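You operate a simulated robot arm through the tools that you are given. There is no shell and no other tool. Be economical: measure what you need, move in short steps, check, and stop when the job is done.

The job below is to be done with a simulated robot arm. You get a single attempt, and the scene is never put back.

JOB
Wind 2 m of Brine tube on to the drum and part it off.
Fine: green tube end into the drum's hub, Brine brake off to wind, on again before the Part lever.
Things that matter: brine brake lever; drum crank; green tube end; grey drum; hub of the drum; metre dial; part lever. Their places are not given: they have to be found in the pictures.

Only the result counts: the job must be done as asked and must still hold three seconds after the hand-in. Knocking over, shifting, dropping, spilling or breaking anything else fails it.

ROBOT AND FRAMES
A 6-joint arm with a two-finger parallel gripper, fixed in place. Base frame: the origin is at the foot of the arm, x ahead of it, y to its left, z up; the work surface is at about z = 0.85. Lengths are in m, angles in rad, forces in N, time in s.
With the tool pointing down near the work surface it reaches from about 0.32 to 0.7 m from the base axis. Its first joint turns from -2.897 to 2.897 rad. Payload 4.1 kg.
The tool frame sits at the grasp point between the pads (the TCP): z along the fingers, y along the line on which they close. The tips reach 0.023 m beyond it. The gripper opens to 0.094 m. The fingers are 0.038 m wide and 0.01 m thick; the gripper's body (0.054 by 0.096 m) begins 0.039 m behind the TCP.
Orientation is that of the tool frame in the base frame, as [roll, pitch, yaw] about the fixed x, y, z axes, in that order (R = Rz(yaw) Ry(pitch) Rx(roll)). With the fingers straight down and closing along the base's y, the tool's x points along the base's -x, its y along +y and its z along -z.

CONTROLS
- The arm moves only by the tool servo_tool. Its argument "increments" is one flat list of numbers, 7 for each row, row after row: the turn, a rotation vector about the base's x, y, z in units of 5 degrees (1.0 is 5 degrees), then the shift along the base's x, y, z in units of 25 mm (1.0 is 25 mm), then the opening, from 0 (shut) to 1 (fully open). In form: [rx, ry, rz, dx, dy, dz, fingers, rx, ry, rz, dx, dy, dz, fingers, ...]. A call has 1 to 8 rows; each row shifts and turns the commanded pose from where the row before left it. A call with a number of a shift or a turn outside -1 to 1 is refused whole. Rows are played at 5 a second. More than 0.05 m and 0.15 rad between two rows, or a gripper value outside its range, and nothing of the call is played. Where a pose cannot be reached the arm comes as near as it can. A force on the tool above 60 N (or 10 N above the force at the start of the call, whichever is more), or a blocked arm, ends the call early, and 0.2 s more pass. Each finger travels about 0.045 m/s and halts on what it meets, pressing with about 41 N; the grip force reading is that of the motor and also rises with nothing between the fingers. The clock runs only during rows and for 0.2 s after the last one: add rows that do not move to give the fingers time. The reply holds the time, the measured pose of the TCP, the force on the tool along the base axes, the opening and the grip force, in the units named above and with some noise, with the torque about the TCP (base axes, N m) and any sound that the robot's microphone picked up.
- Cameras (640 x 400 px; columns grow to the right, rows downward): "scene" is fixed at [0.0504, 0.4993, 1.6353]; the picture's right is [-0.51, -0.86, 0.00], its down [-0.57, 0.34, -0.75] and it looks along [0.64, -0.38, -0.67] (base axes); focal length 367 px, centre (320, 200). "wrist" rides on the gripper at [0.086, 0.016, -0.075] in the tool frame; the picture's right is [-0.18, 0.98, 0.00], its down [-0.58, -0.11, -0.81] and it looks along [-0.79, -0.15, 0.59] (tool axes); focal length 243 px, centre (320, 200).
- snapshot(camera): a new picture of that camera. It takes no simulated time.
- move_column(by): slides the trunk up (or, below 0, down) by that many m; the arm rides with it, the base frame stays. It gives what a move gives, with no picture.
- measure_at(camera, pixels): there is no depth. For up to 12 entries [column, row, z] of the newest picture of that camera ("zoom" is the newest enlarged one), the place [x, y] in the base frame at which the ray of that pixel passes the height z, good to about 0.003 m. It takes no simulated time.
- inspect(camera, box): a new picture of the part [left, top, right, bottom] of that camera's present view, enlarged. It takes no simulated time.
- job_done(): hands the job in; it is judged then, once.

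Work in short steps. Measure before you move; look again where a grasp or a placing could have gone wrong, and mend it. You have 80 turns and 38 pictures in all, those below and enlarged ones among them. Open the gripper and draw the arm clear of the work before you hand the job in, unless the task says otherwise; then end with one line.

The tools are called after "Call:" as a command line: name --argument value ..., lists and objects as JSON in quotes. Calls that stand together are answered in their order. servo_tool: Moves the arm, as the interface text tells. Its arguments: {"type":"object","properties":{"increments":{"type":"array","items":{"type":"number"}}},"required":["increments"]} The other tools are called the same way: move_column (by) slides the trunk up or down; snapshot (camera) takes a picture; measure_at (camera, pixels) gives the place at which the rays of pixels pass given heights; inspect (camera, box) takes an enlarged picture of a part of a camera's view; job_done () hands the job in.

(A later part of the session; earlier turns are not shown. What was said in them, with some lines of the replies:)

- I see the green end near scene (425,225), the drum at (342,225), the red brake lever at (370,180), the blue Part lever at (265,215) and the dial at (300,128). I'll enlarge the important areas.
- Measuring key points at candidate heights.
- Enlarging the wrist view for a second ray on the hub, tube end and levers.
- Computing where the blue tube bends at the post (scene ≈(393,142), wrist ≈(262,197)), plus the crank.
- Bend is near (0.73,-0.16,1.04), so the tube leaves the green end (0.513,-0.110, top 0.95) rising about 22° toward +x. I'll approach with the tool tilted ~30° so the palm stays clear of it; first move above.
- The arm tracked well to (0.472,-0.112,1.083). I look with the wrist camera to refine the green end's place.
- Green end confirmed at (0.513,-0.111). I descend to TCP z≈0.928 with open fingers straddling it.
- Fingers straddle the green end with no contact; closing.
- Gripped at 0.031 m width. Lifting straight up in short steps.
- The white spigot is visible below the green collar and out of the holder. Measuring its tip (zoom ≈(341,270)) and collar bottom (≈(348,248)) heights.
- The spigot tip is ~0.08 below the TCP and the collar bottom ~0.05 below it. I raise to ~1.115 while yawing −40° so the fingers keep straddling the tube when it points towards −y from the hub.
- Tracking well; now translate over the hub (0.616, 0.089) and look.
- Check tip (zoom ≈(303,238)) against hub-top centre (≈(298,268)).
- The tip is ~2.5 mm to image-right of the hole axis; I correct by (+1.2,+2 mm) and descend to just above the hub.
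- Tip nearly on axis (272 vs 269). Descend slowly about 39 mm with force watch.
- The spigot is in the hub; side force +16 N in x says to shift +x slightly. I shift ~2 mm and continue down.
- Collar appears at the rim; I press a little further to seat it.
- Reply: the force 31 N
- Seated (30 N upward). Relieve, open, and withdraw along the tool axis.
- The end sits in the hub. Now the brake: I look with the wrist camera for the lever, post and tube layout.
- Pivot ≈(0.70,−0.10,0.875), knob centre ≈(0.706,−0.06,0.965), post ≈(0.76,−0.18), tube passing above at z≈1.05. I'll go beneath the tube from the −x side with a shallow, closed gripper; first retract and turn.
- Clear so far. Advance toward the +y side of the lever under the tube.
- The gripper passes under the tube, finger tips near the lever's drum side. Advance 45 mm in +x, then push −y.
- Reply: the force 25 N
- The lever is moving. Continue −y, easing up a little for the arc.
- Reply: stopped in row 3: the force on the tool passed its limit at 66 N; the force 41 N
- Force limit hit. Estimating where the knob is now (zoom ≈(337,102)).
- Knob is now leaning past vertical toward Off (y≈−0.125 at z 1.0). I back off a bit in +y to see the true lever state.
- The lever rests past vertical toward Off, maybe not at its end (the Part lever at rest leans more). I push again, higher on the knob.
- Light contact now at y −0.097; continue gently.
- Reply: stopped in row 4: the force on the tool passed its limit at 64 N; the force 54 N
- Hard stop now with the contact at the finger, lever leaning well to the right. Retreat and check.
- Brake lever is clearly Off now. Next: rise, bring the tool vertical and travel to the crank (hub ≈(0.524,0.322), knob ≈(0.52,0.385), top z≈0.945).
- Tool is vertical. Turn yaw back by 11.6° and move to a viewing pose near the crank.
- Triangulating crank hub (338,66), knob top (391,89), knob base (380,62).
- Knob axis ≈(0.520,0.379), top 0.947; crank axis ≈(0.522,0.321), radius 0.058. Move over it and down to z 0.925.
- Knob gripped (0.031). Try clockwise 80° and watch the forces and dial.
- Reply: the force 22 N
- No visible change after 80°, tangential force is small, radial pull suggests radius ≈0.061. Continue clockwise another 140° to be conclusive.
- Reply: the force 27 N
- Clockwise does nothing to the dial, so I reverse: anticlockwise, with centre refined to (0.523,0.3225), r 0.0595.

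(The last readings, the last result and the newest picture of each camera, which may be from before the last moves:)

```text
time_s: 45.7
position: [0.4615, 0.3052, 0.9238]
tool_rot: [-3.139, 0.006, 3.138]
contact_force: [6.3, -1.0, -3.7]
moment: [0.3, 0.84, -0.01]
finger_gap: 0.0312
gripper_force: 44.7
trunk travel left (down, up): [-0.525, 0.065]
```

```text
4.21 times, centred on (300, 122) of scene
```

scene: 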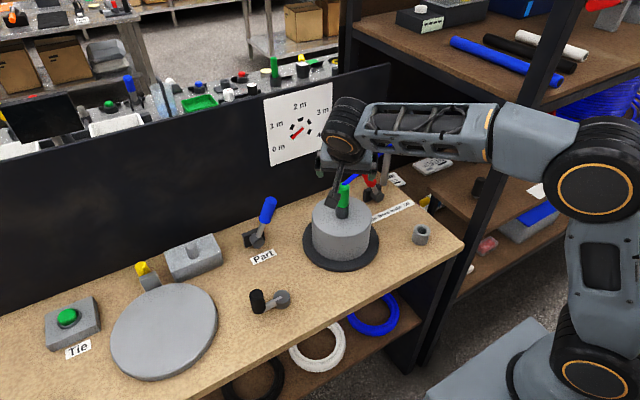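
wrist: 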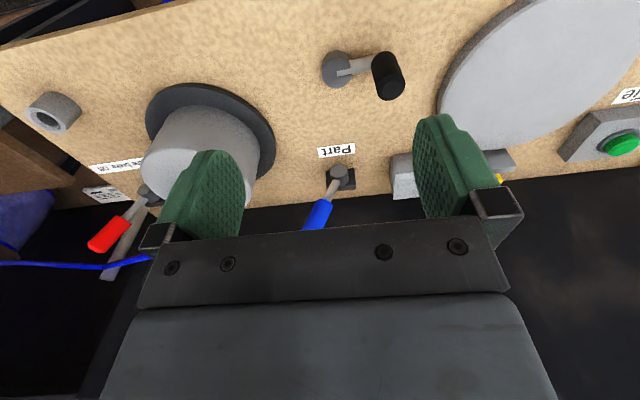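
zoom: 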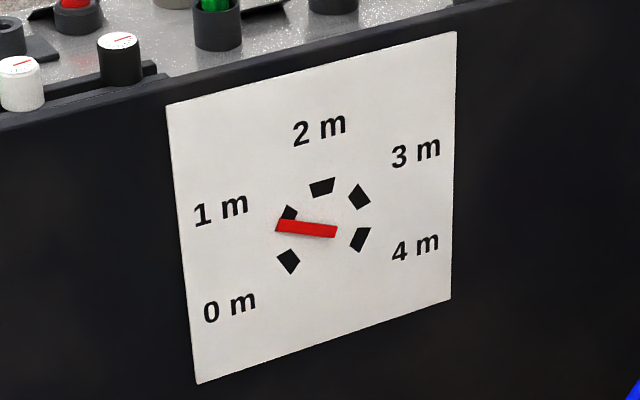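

The dial reads ~0.9 m after 320° anticlockwise, so ~1 m per turn. Another 320°, then look.

Call:
servo_tool --increments '[0, 0, 0, 0.296, -0.771, 0, 0, 0, 0, 0, 0.542, -0.623, 0, 0, 0, 0, 0, 0.722, -0.4, 0, 0, 0, 0, 0, 0.816, -0.129, 0, 0, 0, 0, 0, 0.811, 0.158, 0, 0, 0, 0, 0, 0.708, 0.425, 0, 0, 0, 0, 0, 0.52, 0.642, 0, 0, 0, 0, 0, 0.269, 0.781, 0, 0]'

Call:
servo_tool --increments '[0, 0, 0, -0.014, 0.826, 0, 0, 0, 0, 0, -0.296, 0.771, 0, 0, 0, 0, 0, -0.542, 0.623, 0, 0, 0, 0, 0, -0.722, 0.4, 0, 0, 0, 0, 0, -0.816, 0.129, 0, 0, 0, 0, 0, -0.811, -0.158, 0, 0, 0, 0, 0, -0.708, -0.425, 0, 0, 0, 0, 0, -0.52, -0.642, 0, 0]'

Call:
inspect --camera "scene" --box '[250, 75, 350, 170]'

```text
time_s: 47.5
position: [0.5806, 0.3136, 0.9245]
tool_rot: [-3.14, 0.008, -3.141]
contact_force: [9.1, 1.0, -12.9]
moment: [0.29, 0.6, 0.02]
finger_gap: 0.0313
gripper_force: 45.3
trunk travel left (down, up): [-0.525, 0.065]
```

```text
time_s: 49.3
position: [0.4657, 0.3482, 0.925]
tool_rot: [-3.137, 0.005, 3.141]
contact_force: [-4.9, 0.9, 0.8]
moment: [0.81, -0.19, -0.01]
finger_gap: 0.0311
gripper_force: 45.1
trunk travel left (down, up): [-0.525, 0.065]
```

```text
4.21 times, centred on (300, 122) of scene
```

zoom: 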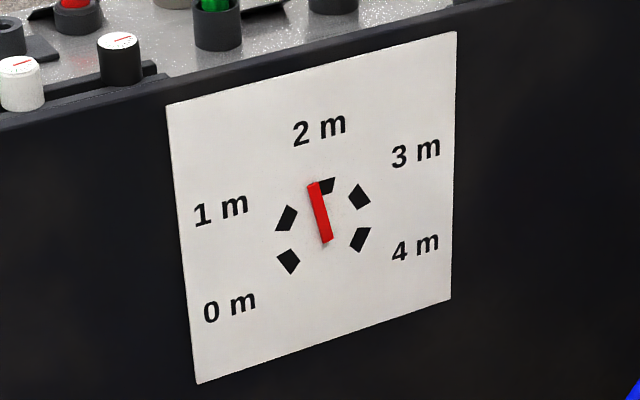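

Hand is ~10° short of the 2 m mark (~1.83 m). Wind another ~50° and check closely.

Call:
servo_tool --increments '[0, 0, 0, -0.269, -0.781, 0, 0, 0, 0, 0, 0.014, -0.826, 0, 0, 0, 0, 0, 0.114, -0.399, 0, 0, 0, 0, 0, 0, 0, 0, 0, 0, 0, 0, 0, 0, 0, 0]'

Call:
inspect --camera "scene" --box '[275, 105, 325, 145]'

```text
time_s: 50.5
position: [0.4635, 0.2985, 0.9249]
tool_rot: [-3.14, 0.009, -3.141]
contact_force: [2.1, 0.9, 3.6]
moment: [0.59, -0.11, 0.0]
finger_gap: 0.0314
gripper_force: 45.1
trunk travel left (down, up): [-0.525, 0.065]
```

```text
10.00 times, centred on (300, 125) of scene
```

zoom: 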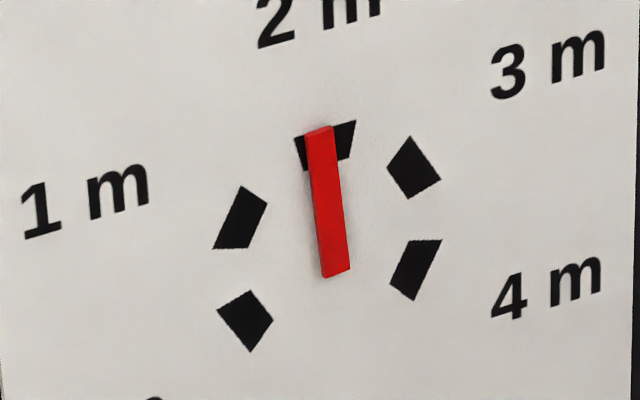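

The hand is ~5° (≈0.08 m) short; by crank angle (691° at 360°/m) also 1.92 m. Wind another ~29°.

Call:
servo_tool --increments '[0, 0, 0, 0.33, -0.53, 0, 0, 0, 0, 0, 0.46, -0.43, 0, 0, 0, 0, 0, 0, 0, 0, 0, 0, 0, 0, 0, 0, 0, 0]'

Call:
inspect --camera "scene" --box '[275, 105, 325, 145]'

```text
time_s: 51.5
position: [0.4818, 0.2739, 0.9249]
tool_rot: [-3.139, 0.005, 3.141]
contact_force: [-8.4, -13.7, 0.9]
moment: [0.33, 0.12, -0.15]
finger_gap: 0.0313
gripper_force: 45.5
trunk travel left (down, up): [-0.525, 0.065]
```

```text
10.00 times, centred on (300, 125) of scene
```

zoom: 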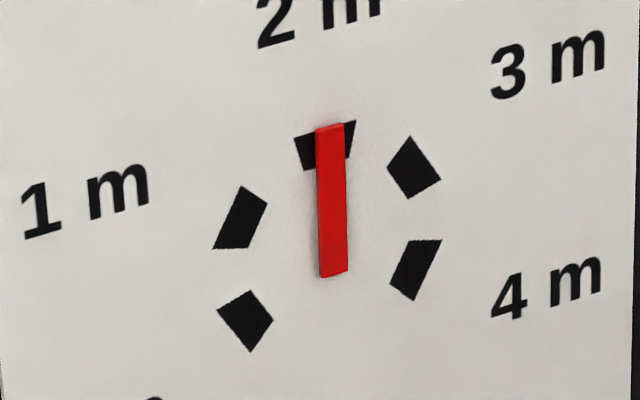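

Hand is on the 2 m mark. Release the knob and rise; also check the rack post's location for the coming brake move.

Call:
servo_tool --increments '[0, 0, 0, 0, 0, 0, 1, 0, 0, 0, 0, 0, 0, 1, 0, 0, 0, 0, 0, 0, 1, 0, 0, 0, 0, 0, 0, 1, 0, 0, 0, 0, 0, 1, 1, 0, 0, 0, 0, 0, 1, 1, 0, 0, 0, 0, 0, 1, 1, 0, 0, 0, 0, 0, 1, 1]'

Call:
measure_at --camera "scene" --pixels '[[463, 240, 0.85], [478, 200, 0.6], [478, 200, 0.85], [478, 200, 1.0], [500, 140, 1.0], [500, 140, 0.8], [445, 310, 0.6], [445, 310, 0.85]]'

```text
time_s: 53.3
position: [0.4827, 0.2721, 1.0275]
tool_rot: [-3.14, 0.008, -3.141]
contact_force: [-0.3, -1.1, -1.4]
moment: [-0.01, -0.03, 0.02]
finger_gap: 0.094
gripper_force: 0.0
trunk travel left (down, up): [-0.525, 0.065]
```

```text
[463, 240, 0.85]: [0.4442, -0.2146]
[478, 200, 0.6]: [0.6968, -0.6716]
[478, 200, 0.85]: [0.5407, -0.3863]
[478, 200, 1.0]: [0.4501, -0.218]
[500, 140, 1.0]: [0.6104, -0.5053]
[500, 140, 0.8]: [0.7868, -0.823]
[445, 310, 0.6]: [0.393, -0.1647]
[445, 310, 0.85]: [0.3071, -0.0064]
```

Released at z 1.03. A vertical post stands near (0.44,−0.21), so I'll use a radial azimuth (−14°) and straddle the lever at (0.706,−0.139). Retract and travel back.

Call:
servo_tool --increments '[0, 0, 0, -0.2, -0.3, 0.9, 1, 0, 0, -0.4, -0.2, -1, 0.9, 1, 0, 0, -0.4, -0.2, -1, 0.9, 1, 0, 0, -0.4, -0.2, -1, 0.9, 1, 0, 0, -0.4, -0.2, -1, 0.9, 1, 0, 0, -0.4, -0.2, -1, 0.9, 1, 0, 0, -0.4, -0.2, -1, 0.3, 1, 0, 0, -0.4, -0.2, -1, 0, 1]'

Call:
servo_tool --increments '[-0.24, -0.97, 0, 0, -1, 0, 0.64, -0.24, -0.97, 0, 0, -1, 0, 0.64, -0.24, -0.97, 0, 0, -1, 0, 0.64, -0.24, -0.97, 0, 0, -1, 0, 0.64, -0.24, -0.97, 0, 0, -1, 0, 0.64, -0.24, -0.97, 0, 0, -1, 0, 0.64, -0.24, -0.97, 0, 0, -1, 0, 0.64, -0.24, -0.97, 0, 0, -1, 0, 0.64]'

Call:
servo_tool --increments '[-0.24, -0.97, 0, 0.4, 0, -0.9, 0.64, -0.24, -0.97, 0, 0.4, 0, -0.9, 0.64, -0.24, -0.97, 0, 0.4, 0, -0.9, 0.64, -0.24, -0.97, 0, 0.4, 0, -0.9, 0.64, 0, 0, 0, 0.4, 0, -0.9, 0.64, 0, 0, 0, 0.4, 0, -0.9, 0.64, 0, 0, 0, 0.4, 0, -0.9, 0.64]'

```text
time_s: 55.1
position: [0.4431, 0.0908, 1.1678]
tool_rot: [-3.14, 0.005, 2.896]
contact_force: [0.2, -1.0, -0.4]
moment: [0.02, -0.02, 0.0]
finger_gap: 0.0941
gripper_force: 0.0
trunk travel left (down, up): [-0.525, 0.065]
```

```text
time_s: 56.9
position: [0.4409, -0.1083, 1.1681]
tool_rot: [-3.139, 0.706, 2.894]
contact_force: [-0.1, 0.1, 0.0]
moment: [-0.02, 0.01, -0.03]
finger_gap: 0.0602
gripper_force: 0.1
trunk travel left (down, up): [-0.525, 0.065]
```

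```text
time_s: 58.5
position: [0.5137, -0.1085, 1.0121]
tool_rot: [3.141, 1.055, 2.893]
contact_force: [-0.8, 0.1, 0.5]
moment: [0.03, -0.01, -0.01]
finger_gap: 0.0601
gripper_force: 0.1
trunk travel left (down, up): [-0.525, 0.065]
```

Clear. Advance to (0.66,−0.137,0.997) and look.

Call:
servo_tool --increments '[0, 0, 0, 0.84, -0.16, -0.09, 0.64, 0, 0, 0, 0.84, -0.16, -0.09, 0.64, 0, 0, 0, 0.84, -0.16, -0.09, 0.64, 0, 0, 0, 0.84, -0.16, -0.09, 0.64, 0, 0, 0, 0.84, -0.16, -0.09, 0.64, 0, 0, 0, 0.84, -0.16, -0.09, 0.64, 0, 0, 0, 0.8, -0.16, -0.09, 0.64]'

Call:
inspect --camera "scene" --box '[320, 130, 440, 240]'

```text
time_s: 60.1
position: [0.6602, -0.1369, 0.9949]
tool_rot: [3.141, 1.051, 2.894]
contact_force: [-0.3, 0.0, -0.8]
moment: [-0.01, -0.02, 0.0]
finger_gap: 0.0604
gripper_force: 0.1
trunk travel left (down, up): [-0.525, 0.065]
```

```text
3.64 times, centred on (380, 185) of scene
```

zoom: 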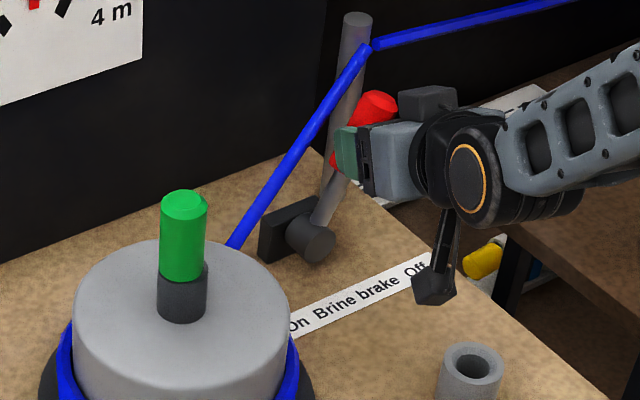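

The tube now runs from the post down to the drum's side. Measuring its line to see whether it lies near the lever's path.

Call:
measure_at --camera "zoom" --pixels '[[366, 45, 1.045], [300, 150, 0.95], [300, 150, 0.98], [300, 150, 1.0], [232, 245, 0.88], [232, 245, 0.9], [232, 245, 0.92], [232, 245, 0.94], [378, 98, 0.98], [378, 98, 0.99]]'

```text
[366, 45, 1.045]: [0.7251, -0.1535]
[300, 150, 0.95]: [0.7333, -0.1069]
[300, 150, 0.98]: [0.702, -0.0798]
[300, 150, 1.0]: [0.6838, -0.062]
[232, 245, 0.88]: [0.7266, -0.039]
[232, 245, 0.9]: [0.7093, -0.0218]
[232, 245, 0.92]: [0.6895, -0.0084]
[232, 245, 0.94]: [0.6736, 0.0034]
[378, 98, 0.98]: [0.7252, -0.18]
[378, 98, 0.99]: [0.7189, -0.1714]
```

The tube crosses near (0.70,−0.075,0.985), so instead of straddling I'll push low with closed fingers from the −y side (fingers stay beneath the tube).

Call:
servo_tool --increments '[0, 0, 0, -0.2, -0.75, 0, 0, 0, 0, 0, 0, -0.75, 0, 0, 0, 0, 0, 0, 0, 0, 0, 0, 0, 0, 1, 0, 0, 0, 0, 0, 0, 1, 0, -0.4, 0, 0, 0, 0, 0, 0, -0.7, 0, 0, 0, 0, 0, 0, -0.7, 0, 0, 0, 0, 0, 0, 0, 0]'

Call:
servo_tool --increments '[0, 0, 0, 0, 0.5, 0, 0, 0, 0, 0, 0, 0.5, 0, 0, 0, 0, 0, 0, 0.5, 0, 0, 0, 0, 0, 0, 0.5, 0, 0]'

```text
time_s: 61.7
position: [0.704, -0.1819, 0.9723]
tool_rot: [3.122, 1.093, 2.867]
contact_force: [-42.4, -10.8, 17.8]
moment: [0.81, -1.14, 1.46]
finger_gap: 0.0001
gripper_force: 41.1
trunk travel left (down, up): [-0.525, 0.065]
stopped in row 8: the force on the tool passed its limit at 66 N (the readings are from after the stop); the commanded pose is now the measured one
```

```text
time_s: 62.2
position: [0.7051, -0.1696, 0.9776]
tool_rot: [3.115, 1.104, 2.861]
contact_force: [-54.2, -7.9, 19.8]
moment: [0.77, -1.42, 1.51]
finger_gap: 0.0
gripper_force: 40.8
trunk travel left (down, up): [-0.525, 0.065]
stopped in row 2: the force on the tool passed its limit at 61 N (the readings are from after the stop); the commanded pose is now the measured one
```

The finger tips hit the tube post (post nearer than thought, ≈(0.74,−0.165)). Back off 22 mm in −x.

Call:
servo_tool --increments '[0, 0, 0, -0.4, 0, 0, 0, 0, 0, 0, -0.5, -0.15, 0, 0, 0, 0, 0, 0, -0.15, 0, 0]'

Call:
inspect --camera "scene" --box '[320, 130, 440, 240]'

```text
time_s: 63.0
position: [0.6882, -0.1733, 0.971]
tool_rot: [3.124, 1.098, 2.872]
contact_force: [0.1, -0.3, 0.5]
moment: [-0.02, 0.03, 0.01]
finger_gap: 0.0
gripper_force: 41.1
trunk travel left (down, up): [-0.525, 0.065]
```

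```text
3.64 times, centred on (380, 185) of scene
```

zoom: 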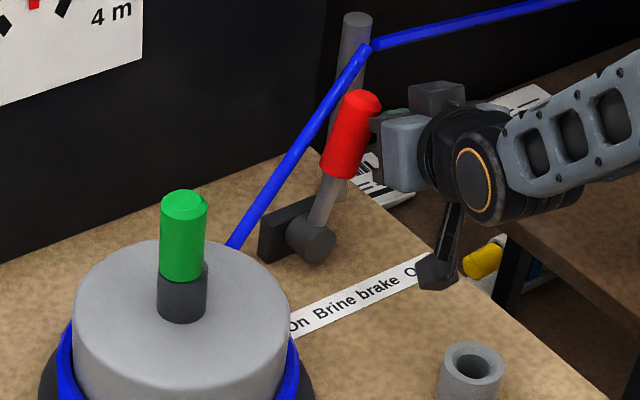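

The finger is on the −y side of the lever and the post looks undisturbed. Push +y, slightly lower.

Call:
servo_tool --increments '[0, 0, 0, 0, 0.2, -0.3, 0, 0, 0, 0, 0, 0.4, -0.3, 0, 0, 0, 0, 0, 0.4, 0, 0, 0, 0, 0, 0, 0.4, 0, 0, 0, 0, 0, 0, 0.4, 0, 0, 0, 0, 0, 0, 0.4, 0, 0, 0, 0, 0, 0, 0.4, 0, 0]'

```text
time_s: 64.6
position: [0.6882, -0.1103, 0.9587]
tool_rot: [3.125, 1.098, 2.871]
contact_force: [-2.1, -3.3, 4.8]
moment: [0.03, 0.0, 0.01]
finger_gap: 0.0
gripper_force: 40.3
trunk travel left (down, up): [-0.525, 0.065]
```

Moving with light force; continue to the stop.

Call:
servo_tool --increments '[0, 0, 0, 0, 0.4, 0, 0, 0, 0, 0, 0, 0.4, 0, 0, 0, 0, 0, 0, 0.4, 0, 0, 0, 0, 0, 0, 0.3, 0, 0, 0, 0, 0, 0, 0.3, 0, 0, 0, 0, 0, 0, 0.3, 0, 0]'

```text
time_s: 65.6
position: [0.6864, -0.0904, 0.9576]
tool_rot: [3.107, 1.104, 2.832]
contact_force: [-8.6, -53.0, -0.4]
moment: [-0.62, 0.02, -0.05]
finger_gap: 0.0001
gripper_force: 40.7
trunk travel left (down, up): [-0.525, 0.065]
stopped in row 5: the force on the tool passed its limit at 64 N (the readings are from after the stop); the commanded pose is now the measured one
```

Hard stop at y −0.090, mirror of the Off stop: brake On. Back off, retract, and check.

Call:
servo_tool --increments '[0, 0, 0, 0, -0.5, 0, 0, 0, 0, 0, -1, -0.3, 0, 0, 0, 0, 0, -0.7, 0, 0.8, 0, 0, 0, 0, -0.8, 0, 0.8, 0, 0, 0, 0, -1, 0, 0.3, 0, 0, 0, 0, -1, 0.2, 0.3, 0, 0, 0, 0, -1, 0.2, 0.8, 0, 0, 0, 0, -1, 0.2, 0.8, 0]'

Call:
inspect --camera "scene" --box '[220, 70, 440, 270]'

```text
time_s: 67.4
position: [0.5252, -0.0821, 1.054]
tool_rot: [3.122, 1.1, 2.861]
contact_force: [1.2, -0.2, 1.1]
moment: [0.02, 0.01, 0.06]
finger_gap: 0.0
gripper_force: 41.2
trunk travel left (down, up): [-0.525, 0.065]
```

```text
2.00 times, centred on (330, 170) of scene
```

zoom: 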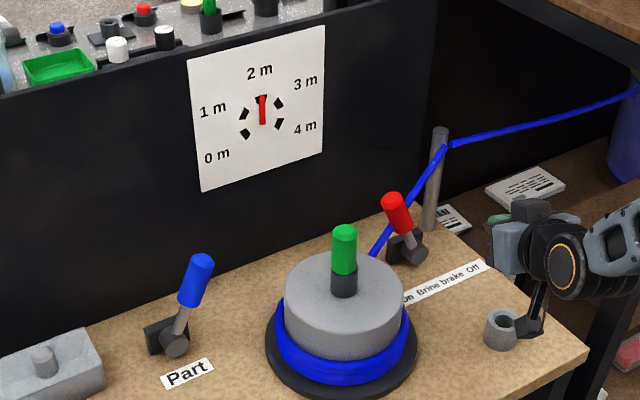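

Brake On, dial at 2 m, tube wound. Now locate the Part lever (pivot zoom (176,338), knob top (203,264)).

Call:
measure_at --camera "zoom" --pixels '[[176, 340, 0.875], [203, 262, 0.985], [203, 262, 0.995], [203, 262, 1.005], [188, 303, 0.94], [405, 245, 0.875], [393, 197, 0.995]]'

Call:
measure_at --camera "wrist" --pixels '[[338, 172, 0.875], [325, 205, 0.95], [325, 205, 0.94], [137, 198, 0.875]]'

```text
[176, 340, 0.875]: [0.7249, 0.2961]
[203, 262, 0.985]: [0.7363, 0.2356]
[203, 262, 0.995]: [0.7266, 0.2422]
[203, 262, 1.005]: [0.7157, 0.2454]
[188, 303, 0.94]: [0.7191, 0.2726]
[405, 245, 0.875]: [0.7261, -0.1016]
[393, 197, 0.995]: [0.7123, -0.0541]
```

```text
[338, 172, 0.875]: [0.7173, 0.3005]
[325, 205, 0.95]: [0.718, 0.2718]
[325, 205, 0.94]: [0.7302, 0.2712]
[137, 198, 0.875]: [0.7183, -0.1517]
```

Part lever: pivot ≈(0.717,0.300,0.875), lever at y≈0.268 at z 0.95, to be pushed +y. Travel around the drum with the gripper retracted and high.

Call:
servo_tool --increments '[0, 0, 0.4, -1, 0, 0.9, 0, 0, 0, 0.4, -1, 0, 0.9, 0, 0, 0, 0.4, -1, 1, 0.9, 0, 0, 0, 0.4, 0, 1, 0.9, 0, 0, 0, 0.4, 0, 1, 0, 0, 0, 0, 0.4, 0, 1, 0, 0, 0, 0, 0.4, 0, 1, 0, 0, 0, 0, 0.4, 0, 1, 0, 0]'

Call:
servo_tool --increments '[0, 0, 0, 0, 0.9, 0, 0, 0, 0, 0, 0, 0.9, 0, 0, 0, 0, 0, 0, 0.9, 0, 0, 0, 0, 0, 0, 0.9, 0, 0, 0, 0, 0, 0, 0.9, 0, 0, 0, 0, 0, 0, 0.9, 0, 0, 0, 0, 0, 0, 0.9, 0, 0, 0, 0, 0, 0, 0, 0, 0]'

```text
time_s: 69.2
position: [0.4512, 0.0679, 1.143]
tool_rot: [3.125, 1.101, -3.141]
contact_force: [0.1, 0.7, 0.3]
moment: [0.0, 0.0, -0.04]
finger_gap: 0.0
gripper_force: 40.8
trunk travel left (down, up): [-0.525, 0.065]
```

```text
time_s: 71.0
position: [0.4497, 0.2261, 1.1415]
tool_rot: [3.124, 1.102, 3.139]
contact_force: [0.0, -1.1, 1.1]
moment: [0.01, -0.01, 0.02]
finger_gap: 0.0002
gripper_force: 41.1
trunk travel left (down, up): [-0.525, 0.065]
```

Advance forward at y≈0.205 (−y side of the lever), then lower.

Call:
servo_tool --increments '[0, 0, 0, 1, -0.1, -0.5, 0, 0, 0, 0, 1, -0.1, -0.5, 0, 0, 0, 0, 1, -0.1, -0.5, 0, 0, 0, 0, 1, -0.1, -0.5, 0, 0, 0, 0, 1, -0.1, -0.5, 0, 0, 0, 0, 1, -0.1, -0.5, 0, 0, 0, 0, 1, -0.1, -0.5, 0, 0, 0, 0, 1, -0.1, -0.5, 0]'

Call:
servo_tool --increments '[0, 0, 0, 0.45, 0, -0.75, 0, 0, 0, 0, 0.45, 0, -0.75, 0, 0, 0, 0, 0.45, 0, -0.75, 0, 0, 0, 0, 0.45, 0, -0.75, 0, 0, 0, 0, 0, 0, 0, 0]'

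Call:
inspect --camera "scene" --box '[200, 140, 360, 270]'

```text
time_s: 72.8
position: [0.6535, 0.205, 1.0424]
tool_rot: [3.123, 1.102, 3.136]
contact_force: [0.4, 0.0, 0.0]
moment: [0.02, -0.04, 0.01]
finger_gap: 0.0
gripper_force: 40.7
trunk travel left (down, up): [-0.525, 0.065]
```

```text
time_s: 74.0
position: [0.6959, 0.2058, 0.9673]
tool_rot: [3.121, 1.103, 3.139]
contact_force: [-0.5, -0.6, 0.9]
moment: [-0.08, 0.04, -0.03]
finger_gap: 0.0
gripper_force: 41.3
trunk travel left (down, up): [-0.525, 0.065]
```

```text
3.08 times, centred on (280, 205) of scene
```

zoom: 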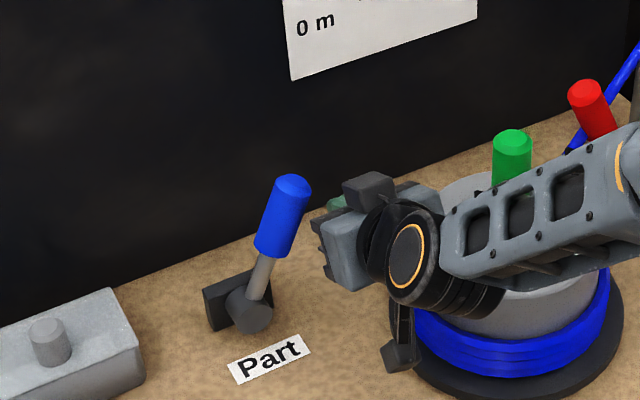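

Position is right. Push the Part lever in +y.

Call:
servo_tool --increments '[0, 0, 0, 0, 0.5, 0, 0, 0, 0, 0, 0, 0.5, 0, 0, 0, 0, 0, 0, 0.5, 0, 0, 0, 0, 0, 0, 0.5, 0, 0, 0, 0, 0, 0, 0.5, 0, 0, 0, 0, 0, 0, 0.5, 0, 0, 0, 0, 0, 0, 0.4, 0, 0]'

Call:
servo_tool --increments '[0, 0, 0, 0, 0.4, 0, 0, 0, 0, 0, 0, 0.4, 0, 0, 0, 0, 0, 0, 0.3, 0, 0, 0, 0, 0, 0, 0.3, 0, 0, 0, 0, 0, 0, 0.3, 0, 0]'

```text
time_s: 75.6
position: [0.695, 0.2905, 0.9679]
tool_rot: [3.12, 1.102, 3.136]
contact_force: [0.8, -3.9, 4.0]
moment: [0.02, -0.09, -0.05]
finger_gap: 0.0
gripper_force: 41.1
trunk travel left (down, up): [-0.525, 0.065]
```

```text
time_s: 76.6
position: [0.6942, 0.3086, 0.9658]
tool_rot: [3.137, 1.097, 3.126]
contact_force: [-18.4, -40.7, 10.5]
moment: [-0.49, 0.07, -0.61]
finger_gap: 0.0
gripper_force: 40.6
trunk travel left (down, up): [-0.525, 0.065]
stopped in row 5: the force on the tool passed its limit at 66 N (the readings are from after the stop); the commanded pose is now the measured one
```

Hard stop at y 0.309, as expected. Back off, withdraw clear, open the gripper and check.

Call:
servo_tool --increments '[0, 0, 0, 0, -0.6, 0, 0, 0, 0, 0, -0.5, -0.5, 0.8, 0, 0, 0, 0, -0.8, -0.4, 0.9, 0, 0, 0, 0, -1, 0, 0.9, 0, 0, 0, 0, -1, 0, 0.9, 0, 0, 0, 0, -1, 0, 0.9, 0.5, 0, 0, 0, -1, 0, 0.9, 1, 0, 0, 0, -1, 0, 0.9, 1]'

Call:
servo_tool --increments '[0, 0, 0, -1, 0, 0.5, 1, 0, 0, 0, -1, 0, 0.5, 1, 0, 0, 0, 0, 0, 0, 1]'

Call:
snapshot --camera "scene"

```text
time_s: 78.4
position: [0.5372, 0.2782, 1.116]
tool_rot: [3.139, 1.095, -3.14]
contact_force: [0.4, 0.3, 0.3]
moment: [0.02, 0.03, 0.01]
finger_gap: 0.0675
gripper_force: 0.0
trunk travel left (down, up): [-0.525, 0.065]
```

```text
time_s: 79.2
position: [0.4866, 0.2807, 1.1434]
tool_rot: [3.14, 1.095, -3.139]
contact_force: [0.5, 0.4, -0.6]
moment: [-0.01, 0.01, -0.01]
finger_gap: 0.0938
gripper_force: 0.1
trunk travel left (down, up): [-0.525, 0.065]
```

```text
1 pictures are left
```

scene: 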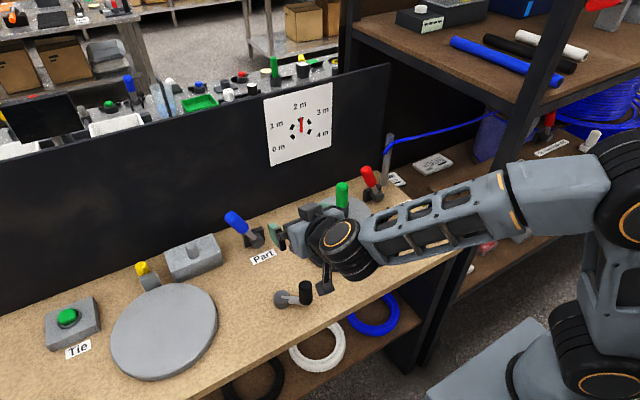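

The Part lever is over, and the tube now ends at the post, so it is parted. The brake is On, the dial reads 2 m, and the green end is still in the hub. The gripper is open and clear, so I hand in.

Call:
job_done

```text
The job is handed in.
```

I wound 2 m of Brine tube on to the drum and parted it off. The green end is in the hub, the brake was put back on before the Part lever, and the gripper is open and clear. While moving to put the brake back on, the closed fingers bumped the tube post; it looked unmoved in the picture afterwards.
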